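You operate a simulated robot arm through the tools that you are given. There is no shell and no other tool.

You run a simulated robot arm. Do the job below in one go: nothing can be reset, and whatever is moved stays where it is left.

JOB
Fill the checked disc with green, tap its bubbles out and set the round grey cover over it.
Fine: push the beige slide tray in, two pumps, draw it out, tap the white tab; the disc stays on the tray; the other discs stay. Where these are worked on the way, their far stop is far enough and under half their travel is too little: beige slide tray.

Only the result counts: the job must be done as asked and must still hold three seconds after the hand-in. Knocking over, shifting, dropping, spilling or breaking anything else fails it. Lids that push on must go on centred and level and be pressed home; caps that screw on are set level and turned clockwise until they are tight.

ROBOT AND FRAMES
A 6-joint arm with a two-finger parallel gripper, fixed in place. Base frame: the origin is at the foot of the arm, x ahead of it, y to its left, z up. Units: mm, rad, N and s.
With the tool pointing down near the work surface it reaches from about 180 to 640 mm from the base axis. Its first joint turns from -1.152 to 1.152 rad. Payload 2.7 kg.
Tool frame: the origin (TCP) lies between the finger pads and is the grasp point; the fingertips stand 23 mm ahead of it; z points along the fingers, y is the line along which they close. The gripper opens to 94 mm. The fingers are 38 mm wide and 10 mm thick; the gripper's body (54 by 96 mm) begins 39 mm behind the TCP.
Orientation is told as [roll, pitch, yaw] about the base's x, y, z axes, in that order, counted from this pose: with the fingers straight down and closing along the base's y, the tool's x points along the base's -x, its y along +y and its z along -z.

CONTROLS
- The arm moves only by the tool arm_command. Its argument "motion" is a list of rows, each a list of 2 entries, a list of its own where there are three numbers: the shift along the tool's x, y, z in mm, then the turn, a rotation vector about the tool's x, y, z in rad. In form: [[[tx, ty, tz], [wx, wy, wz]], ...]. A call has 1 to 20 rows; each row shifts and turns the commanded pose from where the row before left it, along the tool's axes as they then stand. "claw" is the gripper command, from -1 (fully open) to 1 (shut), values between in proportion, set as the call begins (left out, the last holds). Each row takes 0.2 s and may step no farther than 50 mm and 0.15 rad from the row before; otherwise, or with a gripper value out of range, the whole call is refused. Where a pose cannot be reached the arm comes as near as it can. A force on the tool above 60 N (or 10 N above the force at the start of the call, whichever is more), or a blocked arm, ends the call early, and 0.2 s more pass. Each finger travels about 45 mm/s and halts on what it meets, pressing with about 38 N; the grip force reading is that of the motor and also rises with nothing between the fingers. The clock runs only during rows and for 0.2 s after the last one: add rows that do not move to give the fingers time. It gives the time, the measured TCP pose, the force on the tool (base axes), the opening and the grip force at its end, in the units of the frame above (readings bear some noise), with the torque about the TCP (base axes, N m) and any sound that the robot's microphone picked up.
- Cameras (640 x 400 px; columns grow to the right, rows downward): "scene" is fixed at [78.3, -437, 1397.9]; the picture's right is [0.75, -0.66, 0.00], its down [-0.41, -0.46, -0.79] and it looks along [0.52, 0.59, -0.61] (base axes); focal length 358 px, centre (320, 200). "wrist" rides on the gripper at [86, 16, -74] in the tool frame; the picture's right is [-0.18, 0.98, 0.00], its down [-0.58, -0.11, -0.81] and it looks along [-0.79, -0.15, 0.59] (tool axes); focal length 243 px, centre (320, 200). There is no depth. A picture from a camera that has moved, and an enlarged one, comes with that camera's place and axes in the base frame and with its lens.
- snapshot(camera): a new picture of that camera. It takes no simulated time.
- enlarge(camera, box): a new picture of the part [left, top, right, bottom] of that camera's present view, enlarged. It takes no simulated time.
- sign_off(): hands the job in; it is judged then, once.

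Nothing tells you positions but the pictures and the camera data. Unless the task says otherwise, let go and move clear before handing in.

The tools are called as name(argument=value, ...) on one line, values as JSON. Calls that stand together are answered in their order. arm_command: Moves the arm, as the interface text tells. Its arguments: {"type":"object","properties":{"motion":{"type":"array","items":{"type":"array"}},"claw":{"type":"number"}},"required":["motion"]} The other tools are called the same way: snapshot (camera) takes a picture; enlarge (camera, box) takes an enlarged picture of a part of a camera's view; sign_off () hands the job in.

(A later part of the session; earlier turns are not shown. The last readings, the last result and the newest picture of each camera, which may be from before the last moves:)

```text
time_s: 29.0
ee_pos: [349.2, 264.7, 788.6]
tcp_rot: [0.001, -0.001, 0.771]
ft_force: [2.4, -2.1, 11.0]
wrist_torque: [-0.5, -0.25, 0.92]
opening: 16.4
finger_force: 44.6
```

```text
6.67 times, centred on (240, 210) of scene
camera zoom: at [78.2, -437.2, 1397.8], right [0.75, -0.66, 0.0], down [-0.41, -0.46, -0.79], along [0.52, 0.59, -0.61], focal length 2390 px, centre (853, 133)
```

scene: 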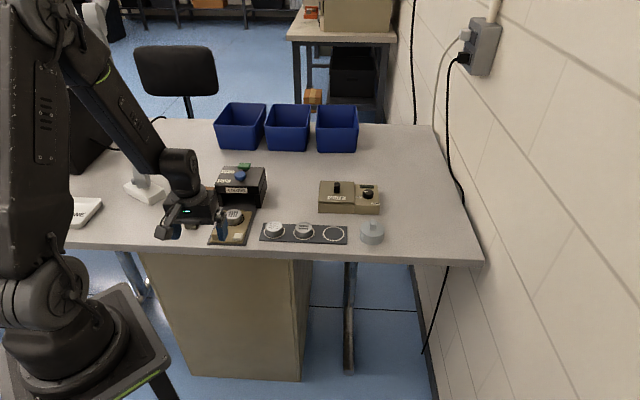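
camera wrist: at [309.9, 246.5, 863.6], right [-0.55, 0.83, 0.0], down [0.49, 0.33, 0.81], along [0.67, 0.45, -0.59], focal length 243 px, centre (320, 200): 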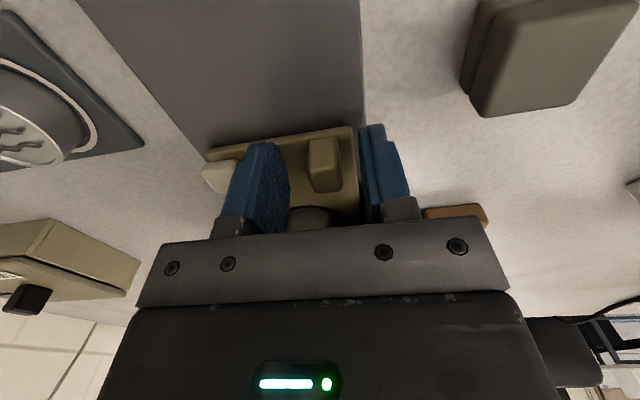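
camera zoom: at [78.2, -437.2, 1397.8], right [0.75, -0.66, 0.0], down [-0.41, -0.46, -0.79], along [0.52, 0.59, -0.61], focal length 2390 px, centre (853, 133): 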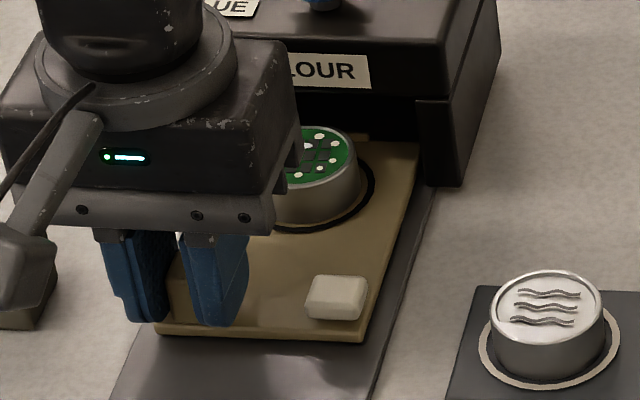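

Side load is gone and about half the travel is out. I continue drawing to the outer stop.

arm_command(motion=[[[8, 0, 0], [0, 0, 0]], [[8, 0, 0], [0, 0, 0]], [[8, 0, 0], [0, 0, 0]], [[8, 0, 0], [0, 0, 0]], [[5, 0, 0], [0, 0, 0]], [[3, 0, 0], [0, 0, 0]], [[0, 0, 0], [0, 0, 0]]])

enlarge(camera="scene", box=[192, 195, 288, 255])

```text
time_s: 30.6
ee_pos: [319.4, 236.4, 788.9]
tcp_rot: [0.003, -0.002, 0.769]
ft_force: [19.7, -19.4, -7.4]
wrist_torque: [0.45, -1.47, 0.78]
opening: 16.1
finger_force: 44.8
```

```text
6.67 times, centred on (240, 225) of scene
camera zoom: at [78.7, -437.4, 1397.7], right [0.75, -0.66, 0.0], down [-0.41, -0.46, -0.79], along [0.52, 0.59, -0.61], focal length 2390 px, centre (853, 33)
```

zoom: 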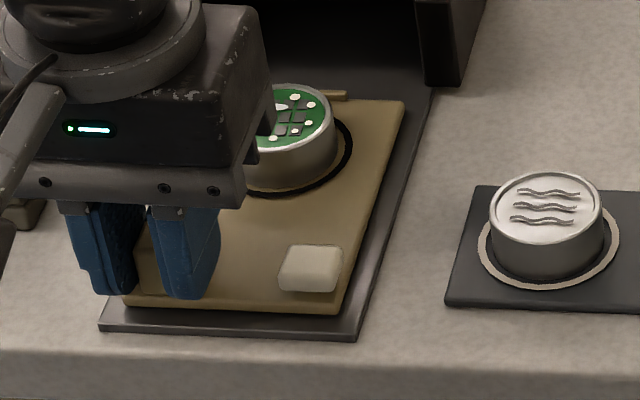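

Nearly out. I relieve the side load the other way and pull the last few millimetres until the outer stop.

arm_command(motion=[[[0, -1.5, 0], [0, 0, 0]], [[2, 0, 0], [0, 0, 0]], [[2, 0, 0], [0, 0, 0]], [[2, 0, 0], [0, 0, 0]], [[0, 0, 0], [0, 0, 0]]])

enlarge(camera="scene", box=[192, 195, 288, 255])

```text
time_s: 31.8
ee_pos: [316.3, 232.3, 788.8]
tcp_rot: [0.004, 0.0, 0.771]
ft_force: [-7.3, 7.7, -13.4]
wrist_torque: [0.36, -0.86, 0.97]
opening: 15.8
finger_force: 44.6
```

```text
6.67 times, centred on (240, 225) of scene
camera zoom: at [78.3, -436.8, 1397.9], right [0.75, -0.66, 0.0], down [-0.41, -0.46, -0.79], along [0.52, 0.59, -0.61], focal length 2390 px, centre (853, 33)
```

zoom: 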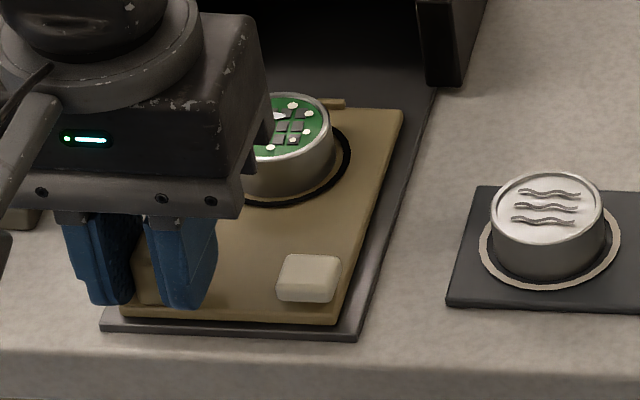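

The tray is back where it started, with little force. I pull another few millimetres gently to make sure it meets the stop.

arm_command(motion=[[[1.5, 0, 0], [0, 0, 0]], [[1.5, 0, 0], [0, 0, 0]], [[1, 0, 0], [0, 0, 0]], [[0, 0, 0], [0, 0, 0]]])

enlarge(camera="scene", box=[192, 195, 288, 255])

```text
time_s: 32.8
ee_pos: [315.5, 231.5, 791.0]
tcp_rot: [0.002, -0.006, 0.772]
ft_force: [0.3, 33.2, -23.9]
wrist_torque: [-0.1, 0.0, 0.99]
opening: 16.4
finger_force: 45.1
```

```text
6.67 times, centred on (240, 225) of scene
camera zoom: at [78.5, -436.1, 1398.1], right [0.75, -0.66, 0.0], down [-0.41, -0.46, -0.79], along [0.52, 0.59, -0.61], focal length 2390 px, centre (853, 33)
```

zoom: 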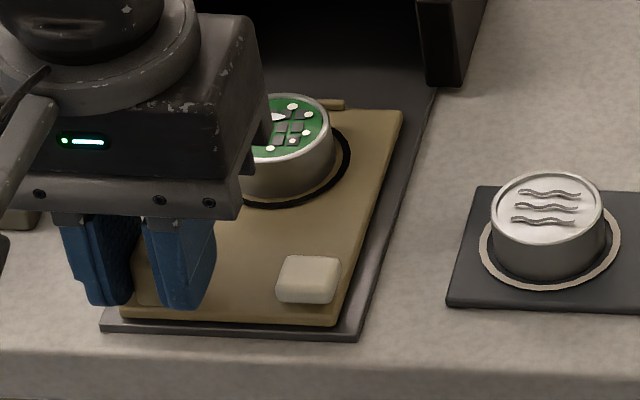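

That's the outer stop, about 23 N resisting. I relax the pull, release the post and rise clear.

arm_command(motion=[[[-2.5, 0.5, 1], [0, 0, 0]], [[0, 0, 0], [0, 0, 0]]])

arm_command(motion=[[[0, 0, 0], [0, 0, 0]], [[0, 0, 0], [0, 0, 0]], [[0, 0, 0], [0, 0, 0]], [[0, 0, -25], [0, 0, 0]], [[0, 0, -40], [0, 0, 0]], [[0, 0, 0], [0, 0, 0]]], claw=0.149)

snapshot(camera="wrist")

enlarge(camera="scene", box=[192, 195, 288, 255])

```text
time_s: 33.4
ee_pos: [313.9, 232.3, 790.8]
tcp_rot: [0.001, -0.002, 0.769]
ft_force: [-12.6, 15.4, 16.7]
wrist_torque: [0.93, -0.98, 0.99]
opening: 16.2
finger_force: 44.5
```

```text
time_s: 34.8
ee_pos: [314.7, 230.4, 853.8]
tcp_rot: [0.003, 0.0, 0.772]
ft_force: [1.4, -1.0, 0.5]
wrist_torque: [-0.02, 0.02, 0.0]
opening: 39.9
finger_force: 0.1
```

```text
taken
camera wrist: at [241.2, 180.3, 928.4], right [-0.55, 0.83, 0.0], down [0.49, 0.33, 0.81], along [0.67, 0.45, -0.59], focal length 243 px, centre (320, 200)
```

wrist: 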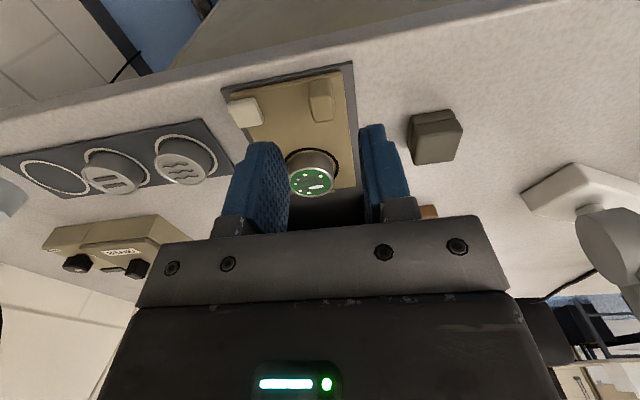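

```text
6.67 times, centred on (240, 225) of scene
camera zoom: at [78.3, -437.1, 1397.9], right [0.75, -0.66, 0.0], down [-0.41, -0.46, -0.79], along [0.52, 0.59, -0.61], focal length 2390 px, centre (853, 33)
```

zoom: 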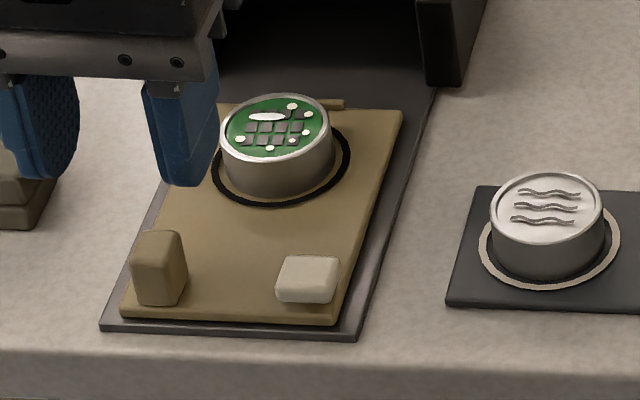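

The tray is out and the disc is green with bubbles still showing. Next I measure the white tab before tapping it.

enlarge(camera="wrist", box=[208, 60, 352, 150])

enlarge(camera="scene", box=[226, 227, 250, 242])

```text
4.44 times, centred on (280, 105) of wrist
camera zoom: at [241.2, 180.3, 928.4], right [-0.55, 0.83, 0.0], down [0.49, 0.33, 0.81], along [0.67, 0.45, -0.59], focal length 1078 px, centre (498, 622)
```

zoom: 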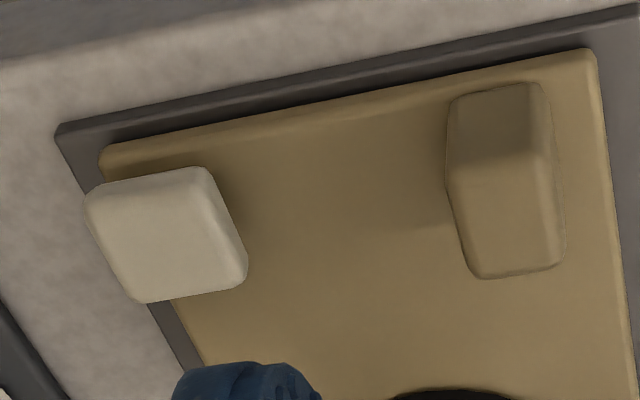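

```text
16.00 times, centred on (238, 234) of scene
camera zoom: at [78.3, -437.1, 1397.9], right [0.75, -0.66, 0.0], down [-0.41, -0.46, -0.79], along [0.52, 0.59, -0.61], focal length 5735 px, centre (1632, -352)
```

zoom: 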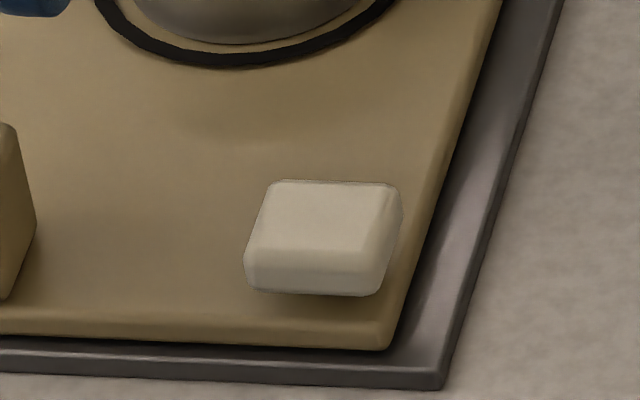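

The tab's top centre is near (361, 194, 773). I shut the fingers and hover over it.

arm_command(motion=[[[-3.9, -29, 0], [0, 0, 0]], [[-3.9, -29, 0], [0, 0, 0]], [[0, 0, 0], [0, 0, 0]], [[0, 0, 15], [0, 0, 0]], [[0, 0, 20], [0, 0, 0]], [[0, 0, 0], [0, 0, 0]]], claw=1)

enlarge(camera="wrist", box=[240, 60, 400, 160])

enlarge(camera="scene", box=[216, 215, 264, 245])

```text
time_s: 36.2
ee_pos: [360.9, 193.8, 816.8]
tcp_rot: [0.002, -0.004, 0.772]
ft_force: [-0.2, -0.4, 0.0]
wrist_torque: [0.01, 0.0, 0.0]
opening: 0.0
finger_force: 38.4
```

```text
4.00 times, centred on (320, 110) of wrist
camera zoom: at [288.3, 144.6, 891.0], right [-0.55, 0.83, 0.0], down [0.49, 0.32, 0.81], along [0.67, 0.45, -0.59], focal length 970 px, centre (320, 560)
```

zoom: 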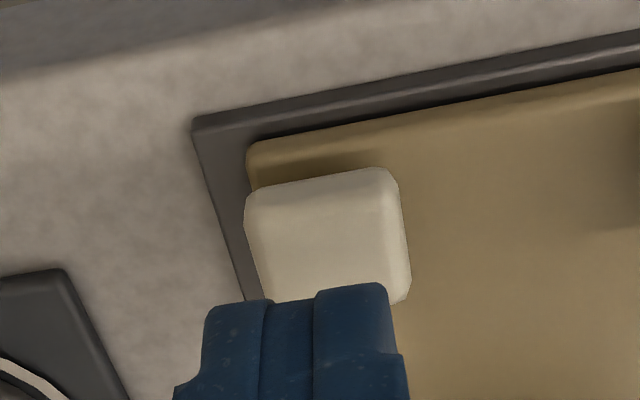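

```text
13.33 times, centred on (240, 230) of scene
camera zoom: at [78.3, -437.0, 1397.9], right [0.75, -0.66, 0.0], down [-0.41, -0.46, -0.79], along [0.52, 0.59, -0.61], focal length 4779 px, centre (1387, -200)
```

zoom: 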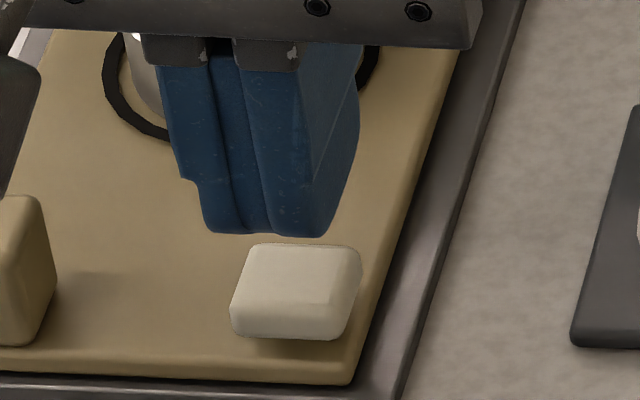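

Aligned over the tab to within a few millimetres; the disc is well clear of the gripper. I descend gently to touch.

arm_command(motion=[[[3, 0, 8], [0, 0, 0]], [[0, 0, 8], [0, 0, 0]], [[0, 0, 2], [0, 0, 0]], [[0, 0, 2], [0, 0, 0]], [[0, 0, 0], [0, 0, 0]]])

enlarge(camera="scene", box=[216, 215, 264, 245])

```text
time_s: 37.4
ee_pos: [360.0, 192.8, 798.5]
tcp_rot: [0.003, -0.003, 0.772]
ft_force: [-0.8, -0.1, 0.6]
wrist_torque: [0.0, 0.02, 0.02]
opening: 0.0
finger_force: 38.2
```

```text
13.33 times, centred on (240, 230) of scene
camera zoom: at [78.3, -437.0, 1397.9], right [0.75, -0.66, 0.0], down [-0.41, -0.46, -0.79], along [0.52, 0.59, -0.61], focal length 4779 px, centre (1387, -200)
```

zoom: 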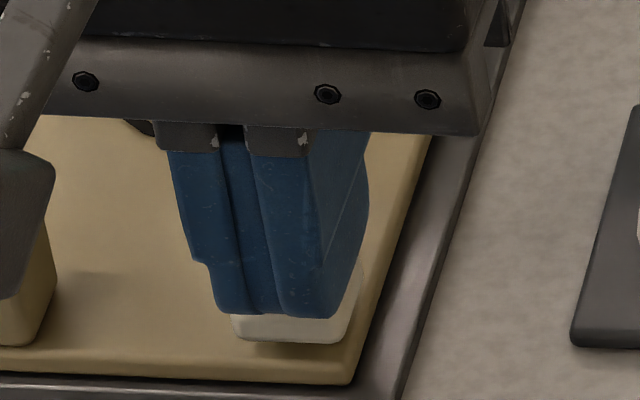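

Just about touching, with no force yet. I press down in small steps as a tap.

arm_command(motion=[[[0, 0, 2], [0, 0, 0]], [[0, 0, 2], [0, 0, 0]], [[0, 0, 0], [0, 0, 0]]])

enlarge(camera="scene", box=[216, 215, 264, 245])

```text
time_s: 38.2
ee_pos: [359.6, 193.6, 795.5]
tcp_rot: [0.0, -0.002, 0.772]
ft_force: [-2.0, 1.4, 4.1]
wrist_torque: [-0.01, 0.07, -0.01]
opening: 0.3
finger_force: 38.1
```

```text
13.33 times, centred on (240, 230) of scene
camera zoom: at [78.2, -437.0, 1397.9], right [0.75, -0.66, 0.0], down [-0.41, -0.46, -0.79], along [0.52, 0.59, -0.61], focal length 4779 px, centre (1387, -200)
```

zoom: 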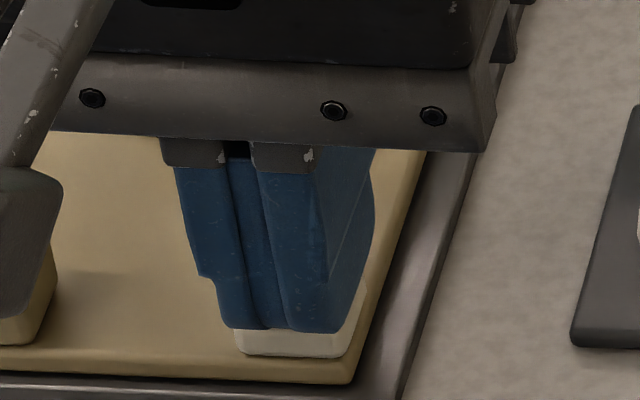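

The tab moves down on a light spring. I press it a bit further to its end, then release.

arm_command(motion=[[[0, 0, 2], [0, 0, 0]], [[0, 0, 1], [0, 0, 0]], [[0, 0, 0], [0, 0, 0]]])

arm_command(motion=[[[0, 0, -10], [0, 0, 0]], [[0, 0, -15], [0, 0, 0]], [[0, 0, -40], [0, 0, 0]], [[30, 20, 0], [0, 0, 0]], [[30, 20, 0], [0, 0, 0]], [[0, 0, 0], [0, 0, 0]]])

enlarge(camera="scene", box=[192, 195, 288, 255])

```text
time_s: 39.0
ee_pos: [360.8, 193.2, 791.7]
tcp_rot: [0.002, -0.006, 0.77]
ft_force: [0.6, 0.1, 21.3]
wrist_torque: [-0.02, -0.02, -0.04]
opening: 0.0
finger_force: 37.9
```

```text
time_s: 40.4
ee_pos: [289.3, 179.3, 856.2]
tcp_rot: [0.002, -0.003, 0.772]
ft_force: [0.1, 0.5, -0.1]
wrist_torque: [-0.02, 0.0, 0.02]
opening: 0.1
finger_force: 37.7
```

```text
6.67 times, centred on (240, 225) of scene
camera zoom: at [78.3, -437.0, 1397.9], right [0.75, -0.66, 0.0], down [-0.41, -0.46, -0.79], along [0.52, 0.59, -0.61], focal length 2390 px, centre (853, 33)
```

zoom: 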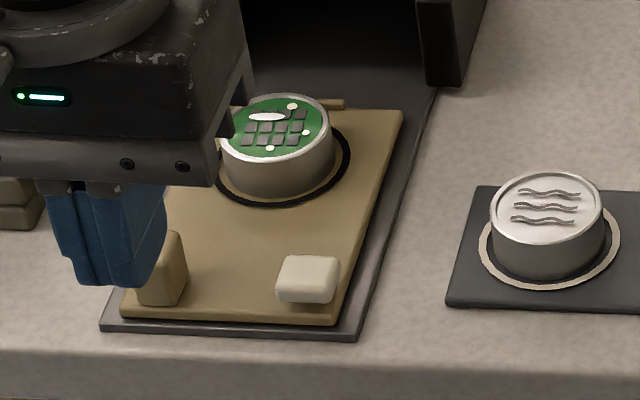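

One tap removed several bubbles but a few are left. I zoom in on the disc to count.

enlarge(camera="scene", box=[220, 205, 252, 225])

enlarge(camera="wrist", box=[220, 130, 348, 210])

```text
16.00 times, centred on (236, 215) of scene
camera zoom: at [78.3, -437.0, 1397.9], right [0.75, -0.66, 0.0], down [-0.41, -0.46, -0.79], along [0.52, 0.59, -0.61], focal length 5735 px, centre (1664, -40)
```

zoom: 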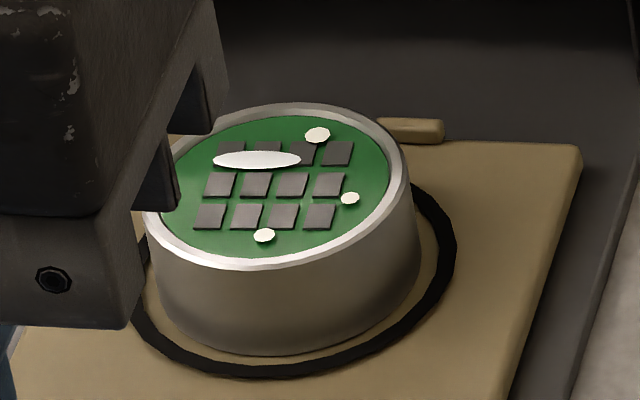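

```text
5.00 times, centred on (284, 170) of wrist
camera zoom: at [215.3, 129.5, 930.1], right [-0.55, 0.83, 0.0], down [0.49, 0.33, 0.81], along [0.67, 0.45, -0.59], focal length 1213 px, centre (500, 350)
```

zoom: 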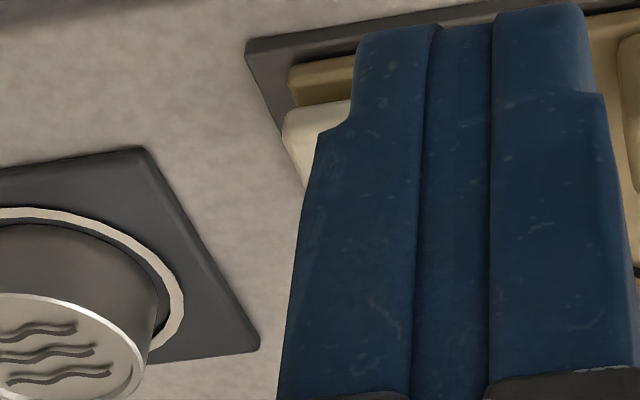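

Three round bubbles remain, plus a bright oval that may be glare. I tap the tab again the same way.

arm_command(motion=[[[-30, -20, 0], [0, 0, 0]], [[-30, -20, 0], [0, 0, 0]], [[0, 0, 40], [0, 0, 0]], [[0, 0, 15], [0, 0, 0]], [[0, 0, 0], [0, 0, 0]], [[0, 0, 5], [0, 0, 0]], [[0, 0, 3], [0, 0, 0]], [[0, 0, 2], [0, 0, 0]], [[0, 0, 0], [0, 0, 0]]])

arm_command(motion=[[[0, 0, -10], [0, 0, 0]], [[0, 0, -15], [0, 0, 0]], [[0, 0, -40], [0, 0, 0]], [[30, 20, 0], [0, 0, 0]], [[30, 20, 0], [0, 0, 0]], [[0, 0, 0], [0, 0, 0]]])

enlarge(camera="scene", box=[216, 200, 264, 230])

```text
time_s: 42.4
ee_pos: [359.2, 195.1, 791.9]
tcp_rot: [0.002, -0.005, 0.771]
ft_force: [-3.1, 4.4, 22.9]
wrist_torque: [0.04, 0.09, -0.06]
opening: 0.0
finger_force: 37.8
```

```text
time_s: 43.8
ee_pos: [288.1, 180.1, 855.6]
tcp_rot: [0.002, -0.001, 0.771]
ft_force: [0.3, 0.0, -1.2]
wrist_torque: [0.01, 0.02, -0.01]
opening: 0.0
finger_force: 37.7
```

```text
13.33 times, centred on (240, 215) of scene
camera zoom: at [78.3, -437.0, 1397.9], right [0.75, -0.66, 0.0], down [-0.41, -0.46, -0.79], along [0.52, 0.59, -0.61], focal length 4779 px, centre (1387, 0)
```

zoom: 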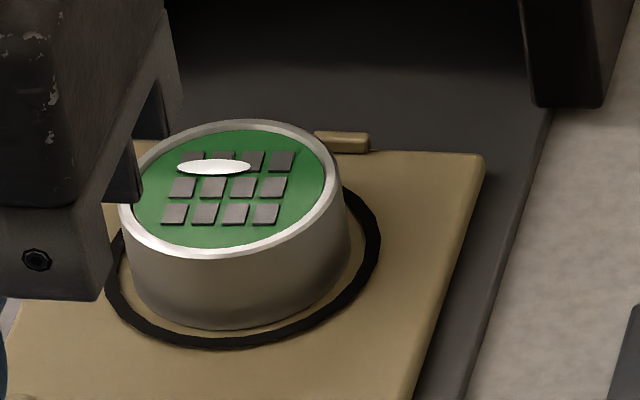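

The round bubbles are gone; only the white oval remains. I'll view the disc from the wrist camera to learn whether it is glare or a leftover.

arm_command(motion=[[[0, 30, -15], [0, 0, 0]], [[0, 30, 0], [0, 0, 0]], [[0, 0, 0], [0, 0, 0]]])

snapshot(camera="wrist")

enlarge(camera="scene", box=[216, 200, 264, 230])

```text
time_s: 44.6
ee_pos: [247.1, 222.2, 871.5]
tcp_rot: [0.003, 0.0, 0.77]
ft_force: [0.0, 0.1, -0.1]
wrist_torque: [-0.01, 0.0, 0.03]
opening: 0.0
finger_force: 37.6
```

```text
taken
camera wrist: at [173.3, 172.0, 945.4], right [-0.55, 0.83, 0.0], down [0.49, 0.32, 0.81], along [0.67, 0.45, -0.59], focal length 243 px, centre (320, 200)
```

wrist: 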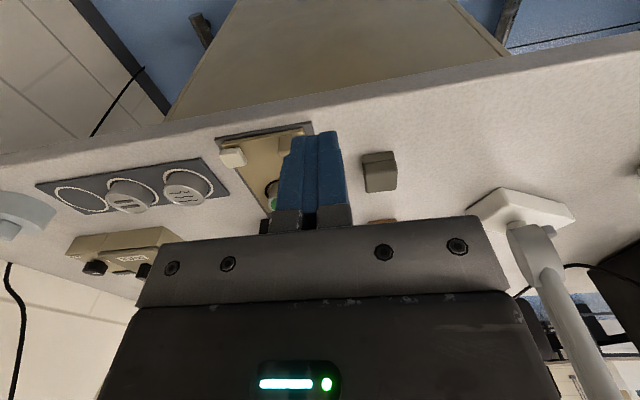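

```text
13.33 times, centred on (240, 215) of scene
camera zoom: at [78.3, -437.0, 1397.9], right [0.75, -0.66, 0.0], down [-0.41, -0.46, -0.79], along [0.52, 0.59, -0.61], focal length 4779 px, centre (1387, 0)
```

zoom: 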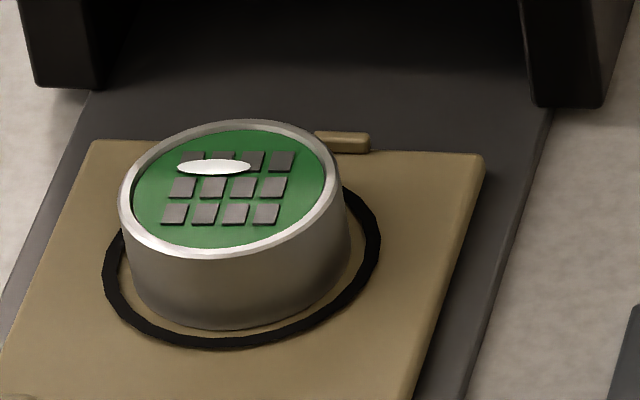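

The fingers hide the disc here. I open the gripper and shift so the disc shows between the fingers.

arm_command(motion=[[[-20, -26, -5], [0, 0, 0]], [[-20, -26, -5], [0, 0, 0]], [[0, 0, 0], [0, 0, 0]], [[0, 0, 0], [0, 0, 0]], [[0, 0, 0], [0, 0, 0]], [[0, 0, 0], [0, 0, 0]]], claw=-1)

snapshot(camera="wrist")

enlarge(camera="wrist", box=[272, 140, 368, 200])

```text
time_s: 46.0
ee_pos: [311.7, 213.5, 881.5]
tcp_rot: [0.002, -0.004, 0.772]
ft_force: [0.0, 0.3, 0.2]
wrist_torque: [0.03, 0.01, 0.02]
opening: 94.1
finger_force: 0.0
```

```text
taken
camera wrist: at [237.9, 163.9, 955.2], right [-0.55, 0.83, 0.0], down [0.49, 0.33, 0.81], along [0.67, 0.45, -0.59], focal length 243 px, centre (320, 200)
```

wrist: 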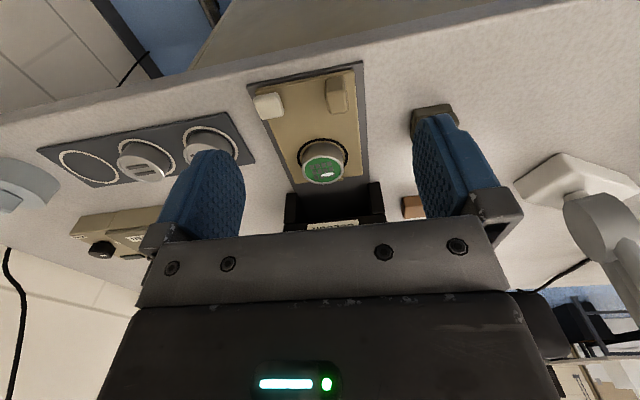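

```text
6.67 times, centred on (320, 170) of wrist
camera zoom: at [237.9, 163.9, 955.2], right [-0.55, 0.83, 0.0], down [0.49, 0.33, 0.81], along [0.67, 0.45, -0.59], focal length 1618 px, centre (320, 400)
```

zoom: 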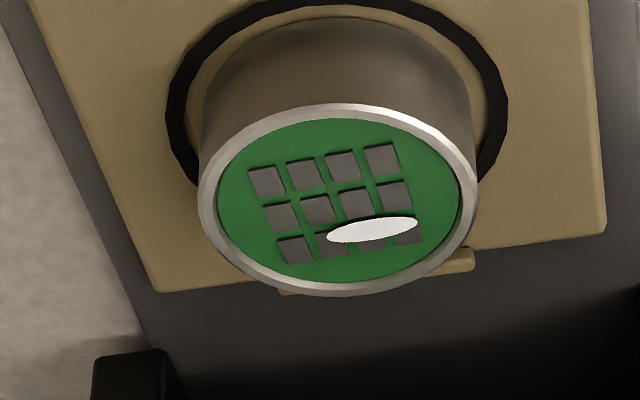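

The oval sits at the same physical spot in both views and never changed while the six round bubbles went 6→3→0, so I take it as surface sheen, with the bubbles out. Next I move over to the grey cover near (630, -15) to look at its knob.

arm_command(motion=[[[-2, -41.6, -6], [0, 0, 0]], [[-2, -41.6, -6], [0, 0, 0]], [[-2, -41.6, 0], [0, 0, 0]], [[-2, -41.6, 0], [0, 0, 0]], [[-2, -41.6, 0], [0, 0, 0]], [[-2, -41.6, 0], [0, 0, 0]], [[-2, -41.6, 0], [0, 0, 0]], [[-2, -41.6, 0], [0, 0, 0]], [[-2, -41.6, 0], [0, 0, 0]], [[0, 0, 0], [0, 0, 0]]])

snapshot(camera="wrist")

snapshot(camera="scene")

```text
time_s: 48.2
ee_pos: [586.0, -43.9, 893.6]
tcp_rot: [0.004, -0.001, 0.772]
ft_force: [-0.4, -0.2, -1.0]
wrist_torque: [0.01, -0.01, -0.01]
opening: 93.9
finger_force: 0.1
```

```text
taken
camera wrist: at [512.7, -93.7, 967.3], right [-0.55, 0.83, 0.0], down [0.49, 0.33, 0.81], along [0.67, 0.45, -0.59], focal length 243 px, centre (320, 200)
```

wrist: 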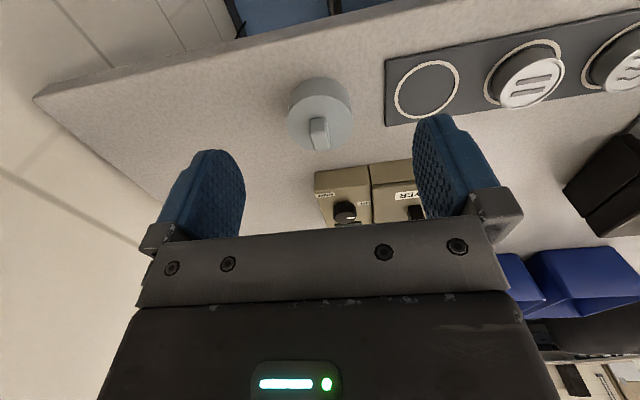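

```text
taken
```

scene: 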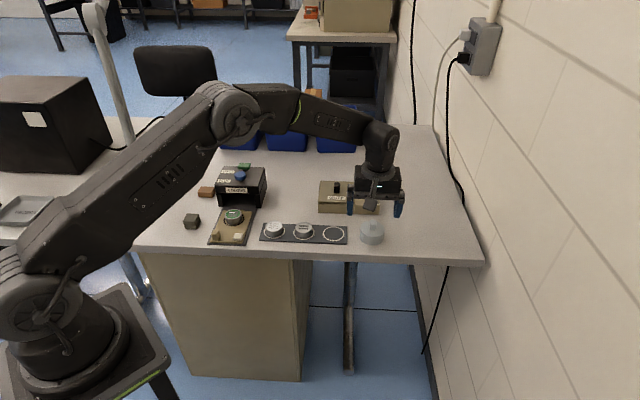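

The cover with its knob is in view between the fingers. I zoom in to measure the knob's centre and direction.

enlarge(camera="wrist", box=[272, 70, 368, 160])

```text
4.44 times, centred on (320, 115) of wrist
camera zoom: at [512.7, -93.7, 967.3], right [-0.55, 0.83, 0.0], down [0.49, 0.33, 0.81], along [0.67, 0.45, -0.59], focal length 1078 px, centre (320, 578)
```

zoom: 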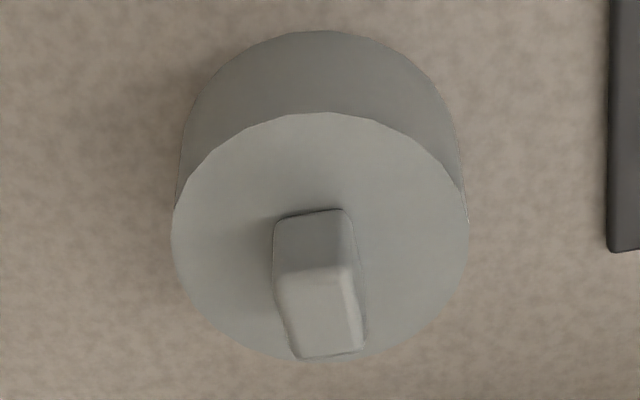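

The cover is about 61 mm across and 30 mm tall at (630, -15.6), and its knob lines up with my current yaw. I move over it with the fingers part-open and check before descending.

arm_command(motion=[[[-25.7, -5.3, 0], [0, 0, 0]], [[-25.7, -5.3, 0], [0, 0, 0]], [[0, 0, 20], [0, 0, 0]], [[0, 0, 20], [0, 0, 0]], [[0, 0, 0], [0, 0, 0]], [[0, 0, 0], [0, 0, 0]]], claw=0.149)

enlarge(camera="wrist", box=[240, 80, 400, 180])

enlarge(camera="scene", box=[332, 200, 412, 250])

```text
time_s: 49.6
ee_pos: [630.0, -14.8, 852.2]
tcp_rot: [0.005, 0.0, 0.772]
ft_force: [0.2, 0.1, 0.0]
wrist_torque: [-0.01, 0.01, -0.01]
opening: 40.1
finger_force: 0.1
```

```text
4.00 times, centred on (320, 130) of wrist
camera zoom: at [556.9, -65.0, 926.2], right [-0.55, 0.83, 0.0], down [0.49, 0.33, 0.81], along [0.67, 0.45, -0.59], focal length 970 px, centre (320, 480)
```

zoom: 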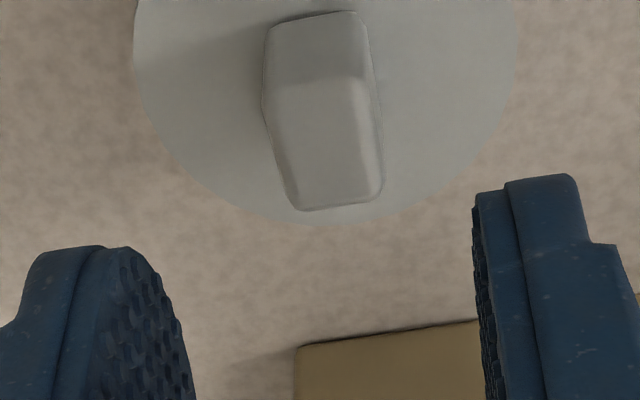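

```text
8.00 times, centred on (372, 225) of scene
camera zoom: at [78.3, -437.0, 1397.9], right [0.75, -0.66, 0.0], down [-0.41, -0.46, -0.79], along [0.52, 0.59, -0.61], focal length 2868 px, centre (-96, 0)
```

zoom: 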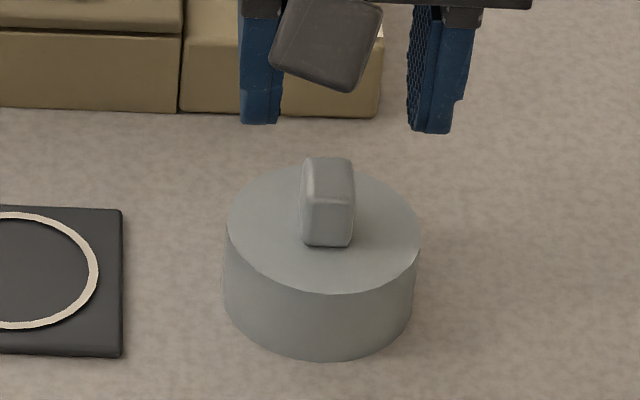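

Knob and TCP agree within about a millimetre and the direction matches. I descend around the knob.

arm_command(motion=[[[0.8, 0, 15], [0, 0, 0]], [[0, 0, 15], [0, 0, 0]], [[0, 0, 10], [0, 0, 0]], [[0, 0, 5], [0, 0, 0]], [[0, 0, 0], [0, 0, 0]]])

snapshot(camera="wrist")

enlarge(camera="scene", box=[332, 200, 412, 250])

```text
time_s: 50.8
ee_pos: [629.4, -14.8, 805.1]
tcp_rot: [0.001, -0.002, 0.773]
ft_force: [-0.5, -0.2, 0.3]
wrist_torque: [0.0, -0.02, 0.0]
opening: 39.6
finger_force: 0.0
```

```text
taken
camera wrist: at [555.7, -64.7, 881.2], right [-0.55, 0.83, 0.0], down [0.49, 0.33, 0.81], along [0.67, 0.45, -0.59], focal length 243 px, centre (320, 200)
```

wrist: 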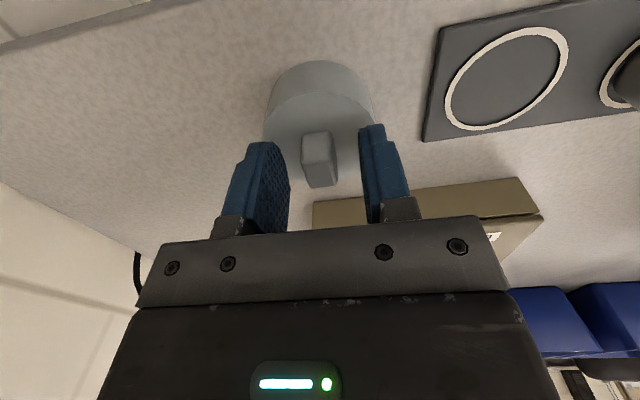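

```text
8.00 times, centred on (372, 225) of scene
camera zoom: at [78.3, -437.0, 1397.9], right [0.75, -0.66, 0.0], down [-0.41, -0.46, -0.79], along [0.52, 0.59, -0.61], focal length 2868 px, centre (-96, 0)
```

zoom: 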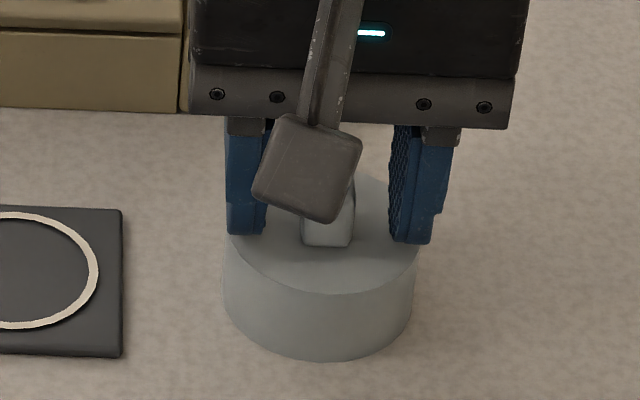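

The knob is between the pads with no contact force. I close on it.

arm_command(motion=[[[0, 0, 0], [0, 0, 0]], [[0, 0, 0], [0, 0, 0]], [[0, 0, 0], [0, 0, 0]], [[0, 0, 0], [0, 0, 0]], [[0, 0, 0], [0, 0, 0]]], claw=1)

snapshot(camera="wrist")

```text
time_s: 52.0
ee_pos: [629.9, -14.9, 807.9]
tcp_rot: [0.002, -0.002, 0.771]
ft_force: [-0.1, 0.5, 1.0]
wrist_torque: [0.04, 0.01, 0.0]
opening: 14.7
finger_force: 38.0
```

```text
taken
camera wrist: at [555.7, -64.7, 881.5], right [-0.55, 0.83, 0.0], down [0.49, 0.33, 0.81], along [0.67, 0.45, -0.59], focal length 243 px, centre (320, 200)
```

wrist: 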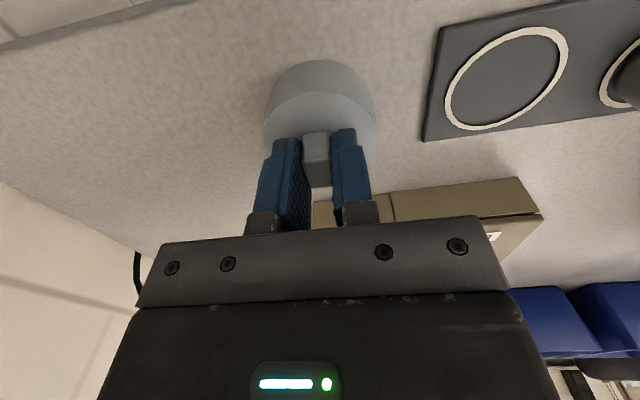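

The grip holds the knob at about 15 mm. I lift straight up, checking that the cover comes along level.

arm_command(motion=[[[0, 0, -5], [0, 0, 0]], [[0, 0, -10], [0, 0, 0]], [[0, 0, -20], [0, 0, 0]], [[0, 0, -35], [0, 0, 0]], [[0, 0, 0], [0, 0, 0]]])

snapshot(camera="wrist")

enlarge(camera="scene", box=[324, 180, 420, 240])

enlarge(camera="wrist", box=[240, 50, 400, 210])

```text
time_s: 53.2
ee_pos: [628.8, -14.8, 878.0]
tcp_rot: [0.004, 0.0, 0.773]
ft_force: [0.1, 0.0, -0.4]
wrist_torque: [-0.02, 0.01, -0.01]
opening: 0.0
finger_force: 37.8
```

```text
taken
camera wrist: at [556.0, -64.8, 952.3], right [-0.55, 0.83, 0.0], down [0.49, 0.33, 0.81], along [0.67, 0.45, -0.59], focal length 243 px, centre (320, 200)
```

wrist: 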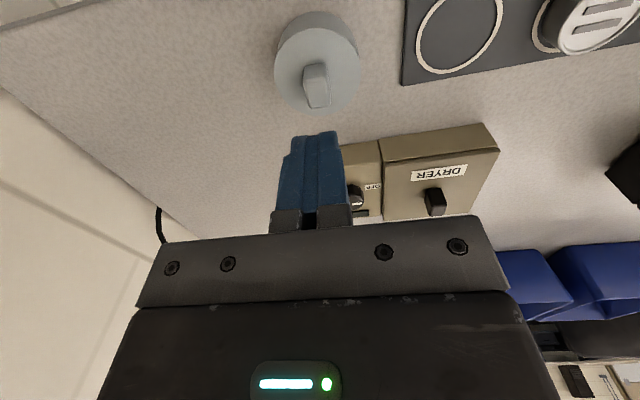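

```text
6.67 times, centred on (372, 210) of scene
camera zoom: at [78.3, -437.0, 1397.9], right [0.75, -0.66, 0.0], down [-0.41, -0.46, -0.79], along [0.52, 0.59, -0.61], focal length 2390 px, centre (-27, 133)
```

zoom: 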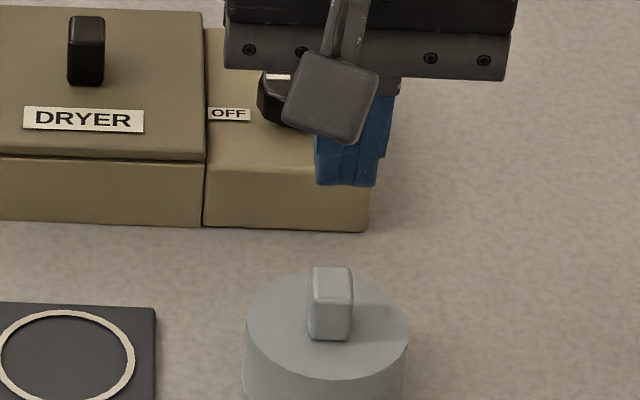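

```text
2.50 times, centred on (320, 130) of wrist
camera zoom: at [556.0, -64.8, 952.3], right [-0.55, 0.83, 0.0], down [0.49, 0.33, 0.81], along [0.67, 0.45, -0.59], focal length 606 px, centre (320, 375)
```

zoom: 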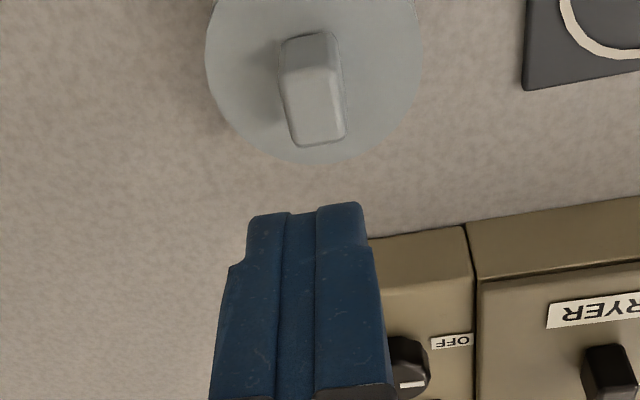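

The cover slipped out and stayed exactly where it was; the fingers closed on nothing. I'll open, go a little deeper this time and lift more slowly.

arm_command(motion=[[[0, 0, 0], [0, 0, 0]], [[0, 0, 0], [0, 0, 0]], [[0, 0, 0], [0, 0, 0]], [[0, 0, 30], [0, 0, 0]], [[0, 0, 25], [0, 0, 0]], [[0, 0, 10], [0, 0, 0]], [[0, 0, 5], [0, 0, 0]], [[0, 0, 0], [0, 0, 0]]], claw=0.149)

enlarge(camera="wrist", box=[240, 110, 400, 210])

enlarge(camera="scene", box=[340, 205, 404, 245])

```text
time_s: 55.0
ee_pos: [630.3, -13.7, 807.4]
tcp_rot: [0.003, -0.003, 0.771]
ft_force: [-0.5, 0.2, 0.2]
wrist_torque: [0.01, 0.01, 0.0]
opening: 40.3
finger_force: 0.0
```

```text
4.00 times, centred on (320, 160) of wrist
camera zoom: at [555.9, -64.0, 882.1], right [-0.55, 0.83, 0.0], down [0.49, 0.33, 0.81], along [0.67, 0.45, -0.59], focal length 970 px, centre (320, 360)
```

zoom: 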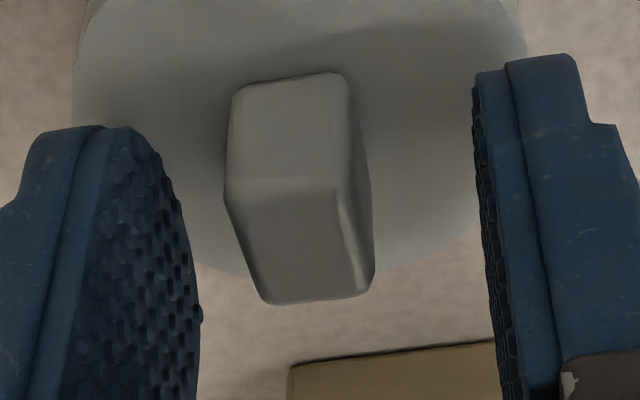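

```text
10.00 times, centred on (372, 225) of scene
camera zoom: at [78.3, -437.0, 1397.9], right [0.75, -0.66, 0.0], down [-0.41, -0.46, -0.79], along [0.52, 0.59, -0.61], focal length 3584 px, centre (-200, -50)
```

zoom: 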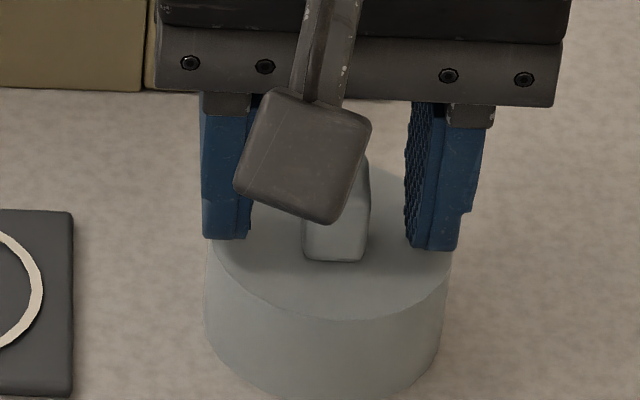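

The knob is about 1.5–2 mm to one side of the finger centre. I shift over and go 3 mm deeper, watching for contact.

arm_command(motion=[[[0, -1.7, 0], [0, 0, 0]], [[0, 0, 1.5], [0, 0, 0]], [[0, 0, 1], [0, 0, 0]], [[0, 0, 0], [0, 0, 0]], [[0, 0, 0], [0, 0, 0]]])

arm_command(motion=[[[0, 0, 0], [0, 0, 0]], [[0, 0, 0], [0, 0, 0]], [[0, 0, 0], [0, 0, 0]], [[0, 0, 0], [0, 0, 0]], [[0, 0, 0], [0, 0, 0]], [[0, 0, 0], [0, 0, 0]]], claw=1)

enlarge(camera="wrist", box=[240, 110, 400, 210])

```text
time_s: 56.2
ee_pos: [630.2, -14.2, 804.2]
tcp_rot: [0.002, -0.001, 0.771]
ft_force: [0.5, -0.7, -0.7]
wrist_torque: [0.04, -0.01, 0.01]
opening: 40.1
finger_force: 0.0
```

```text
time_s: 57.6
ee_pos: [631.4, -15.3, 805.5]
tcp_rot: [0.001, -0.001, 0.773]
ft_force: [-0.2, -0.3, -0.2]
wrist_torque: [0.0, -0.02, -0.04]
opening: 15.0
finger_force: 37.7
```

```text
4.00 times, centred on (320, 160) of wrist
camera zoom: at [557.3, -65.6, 879.4], right [-0.55, 0.83, 0.0], down [0.49, 0.33, 0.81], along [0.67, 0.45, -0.59], focal length 970 px, centre (320, 360)
```

zoom: 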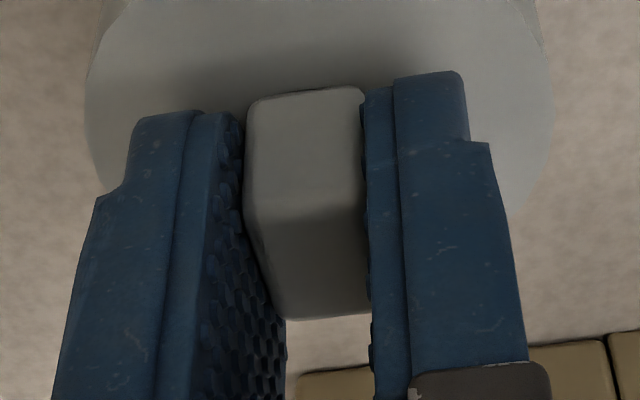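

The knob is now squarely in the pads at 15.0 mm. I lift slowly by a few millimetres and check.

arm_command(motion=[[[0, 0, -1.5], [0, 0, 0]], [[0, 0, -1.5], [0, 0, 0]], [[0, 0, 0], [0, 0, 0]]])

enlarge(camera="scene", box=[340, 205, 404, 245])

```text
time_s: 58.4
ee_pos: [630.4, -16.0, 808.2]
tcp_rot: [0.003, -0.003, 0.772]
ft_force: [0.2, 0.0, -1.1]
wrist_torque: [0.01, 0.0, -0.01]
opening: 14.7
finger_force: 37.8
```

```text
10.00 times, centred on (372, 225) of scene
camera zoom: at [78.3, -437.0, 1397.9], right [0.75, -0.66, 0.0], down [-0.41, -0.46, -0.79], along [0.52, 0.59, -0.61], focal length 3584 px, centre (-200, -50)
```

zoom: 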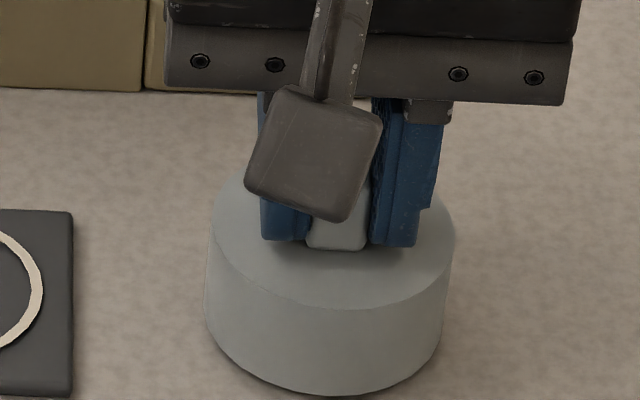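

The cover is off the table and weighs about 1 N. I go on lifting slowly and watch whether it stays level.

arm_command(motion=[[[0, 0, -2], [0, 0, 0]], [[0, 0, -3], [0, 0, 0]], [[0, 0, -3], [0, 0, 0]], [[0, 0, 0], [0, 0, 0]]])

enlarge(camera="scene", box=[340, 205, 404, 245])

enlarge(camera="wrist", box=[240, 90, 400, 190])

```text
time_s: 59.4
ee_pos: [629.2, -15.5, 816.2]
tcp_rot: [0.001, 0.0, 0.773]
ft_force: [-0.6, -1.1, 0.1]
wrist_torque: [-0.01, 0.03, 0.0]
opening: 14.9
finger_force: 37.8
```

```text
10.00 times, centred on (372, 225) of scene
camera zoom: at [78.3, -437.0, 1397.9], right [0.75, -0.66, 0.0], down [-0.41, -0.46, -0.79], along [0.52, 0.59, -0.61], focal length 3584 px, centre (-200, -50)
```

zoom: 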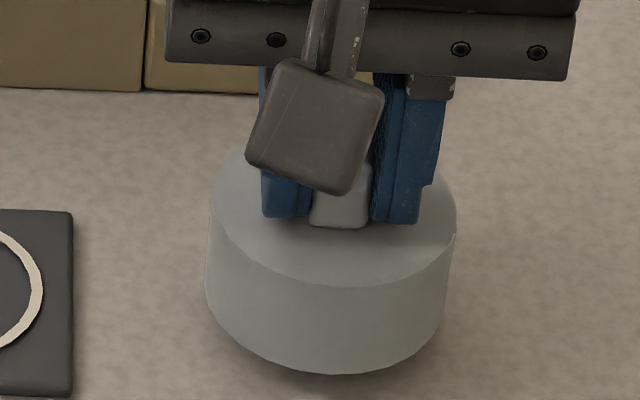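

```text
4.00 times, centred on (320, 140) of wrist
camera zoom: at [557.0, -65.7, 890.7], right [-0.55, 0.83, 0.0], down [0.49, 0.32, 0.81], along [0.67, 0.45, -0.59], focal length 970 px, centre (320, 440)
```

zoom: 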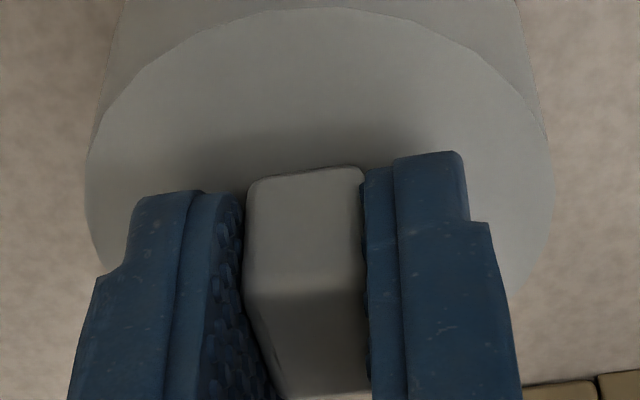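

It is lifted, level and stable. I raise further at moderate speed to clear everything.

arm_command(motion=[[[0, 0, -5], [0, 0, 0]], [[0, 0, -8], [0, 0, 0]], [[0, 0, -8], [0, 0, 0]], [[0, 0, -8], [0, 0, 0]], [[0, 0, -8], [0, 0, 0]], [[0, 0, -8], [0, 0, 0]], [[0, 0, -8], [0, 0, 0]], [[0, 0, -5], [0, 0, 0]], [[0, 0, 0], [0, 0, 0]]])

enlarge(camera="scene", box=[332, 185, 412, 235])

snapshot(camera="wrist")

```text
time_s: 61.4
ee_pos: [629.8, -15.0, 873.2]
tcp_rot: [0.004, -0.001, 0.773]
ft_force: [-0.8, 0.6, 0.5]
wrist_torque: [0.01, 0.0, -0.01]
opening: 14.9
finger_force: 38.0
```

```text
8.00 times, centred on (372, 210) of scene
camera zoom: at [78.3, -437.0, 1397.9], right [0.75, -0.66, 0.0], down [-0.41, -0.46, -0.79], along [0.52, 0.59, -0.61], focal length 2868 px, centre (-96, 120)
```

zoom: 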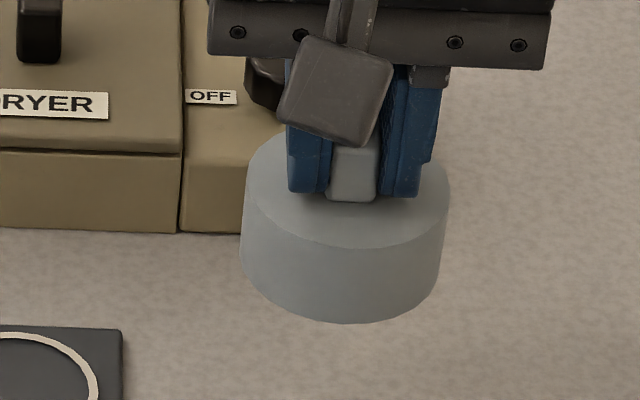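

```text
taken
camera wrist: at [556.7, -65.7, 948.0], right [-0.55, 0.83, 0.0], down [0.49, 0.33, 0.81], along [0.67, 0.45, -0.59], focal length 243 px, centre (320, 200)
```

wrist: 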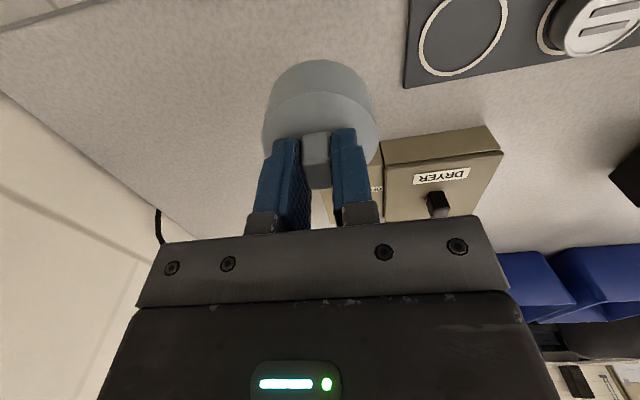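

The cover is held centred under the TCP. I carry it smoothly towards the tray, stopping to the side of the disc so I can re-measure it.

arm_command(motion=[[[-0.5, 6, 0], [0, 0, 0]], [[-0.7, 12, 0], [0, 0, 0]], [[-1, 18, 0], [0, 0, 0]], [[-1, 20, 0], [0, 0, 0]], [[-1, 20, 0], [0, 0, 0]], [[-1, 20, 0], [0, 0, 0]], [[-1, 20, 0], [0, 0, 0]], [[-1, 20, 0], [0, 0, 0]], [[-1, 20, 0], [0, 0, 0]], [[-1, 20, 0], [0, 0, 0]], [[-1, 20, 0], [0, 0, 0]], [[-1, 20, 0], [0, 0, 0]], [[-1, 20, 0], [0, 0, 0]], [[-1, 20, 0], [0, 0, 0]], [[-1, 14, 0], [0, 0, 0]], [[-0.5, 8, 0], [0, 0, 0]], [[-0.3, 2, 0], [0, 0, 0]], [[0, 0, 0], [0, 0, 0]]])

snapshot(camera="wrist")

snapshot(camera="scene")

```text
time_s: 65.2
ee_pos: [447.9, 194.7, 874.2]
tcp_rot: [0.001, -0.001, 0.771]
ft_force: [-0.5, -0.3, 0.0]
wrist_torque: [-0.06, 0.01, 0.01]
opening: 15.1
finger_force: 37.5
```

```text
taken
camera wrist: at [372.9, 144.6, 948.7], right [-0.55, 0.83, 0.0], down [0.49, 0.33, 0.81], along [0.67, 0.45, -0.59], focal length 243 px, centre (320, 200)
```

wrist: 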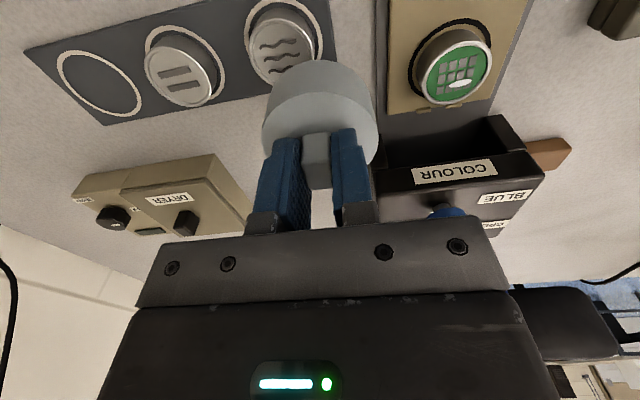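

```text
taken
```

scene: 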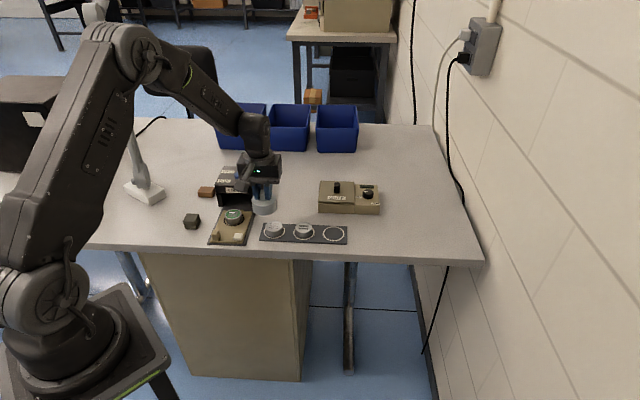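

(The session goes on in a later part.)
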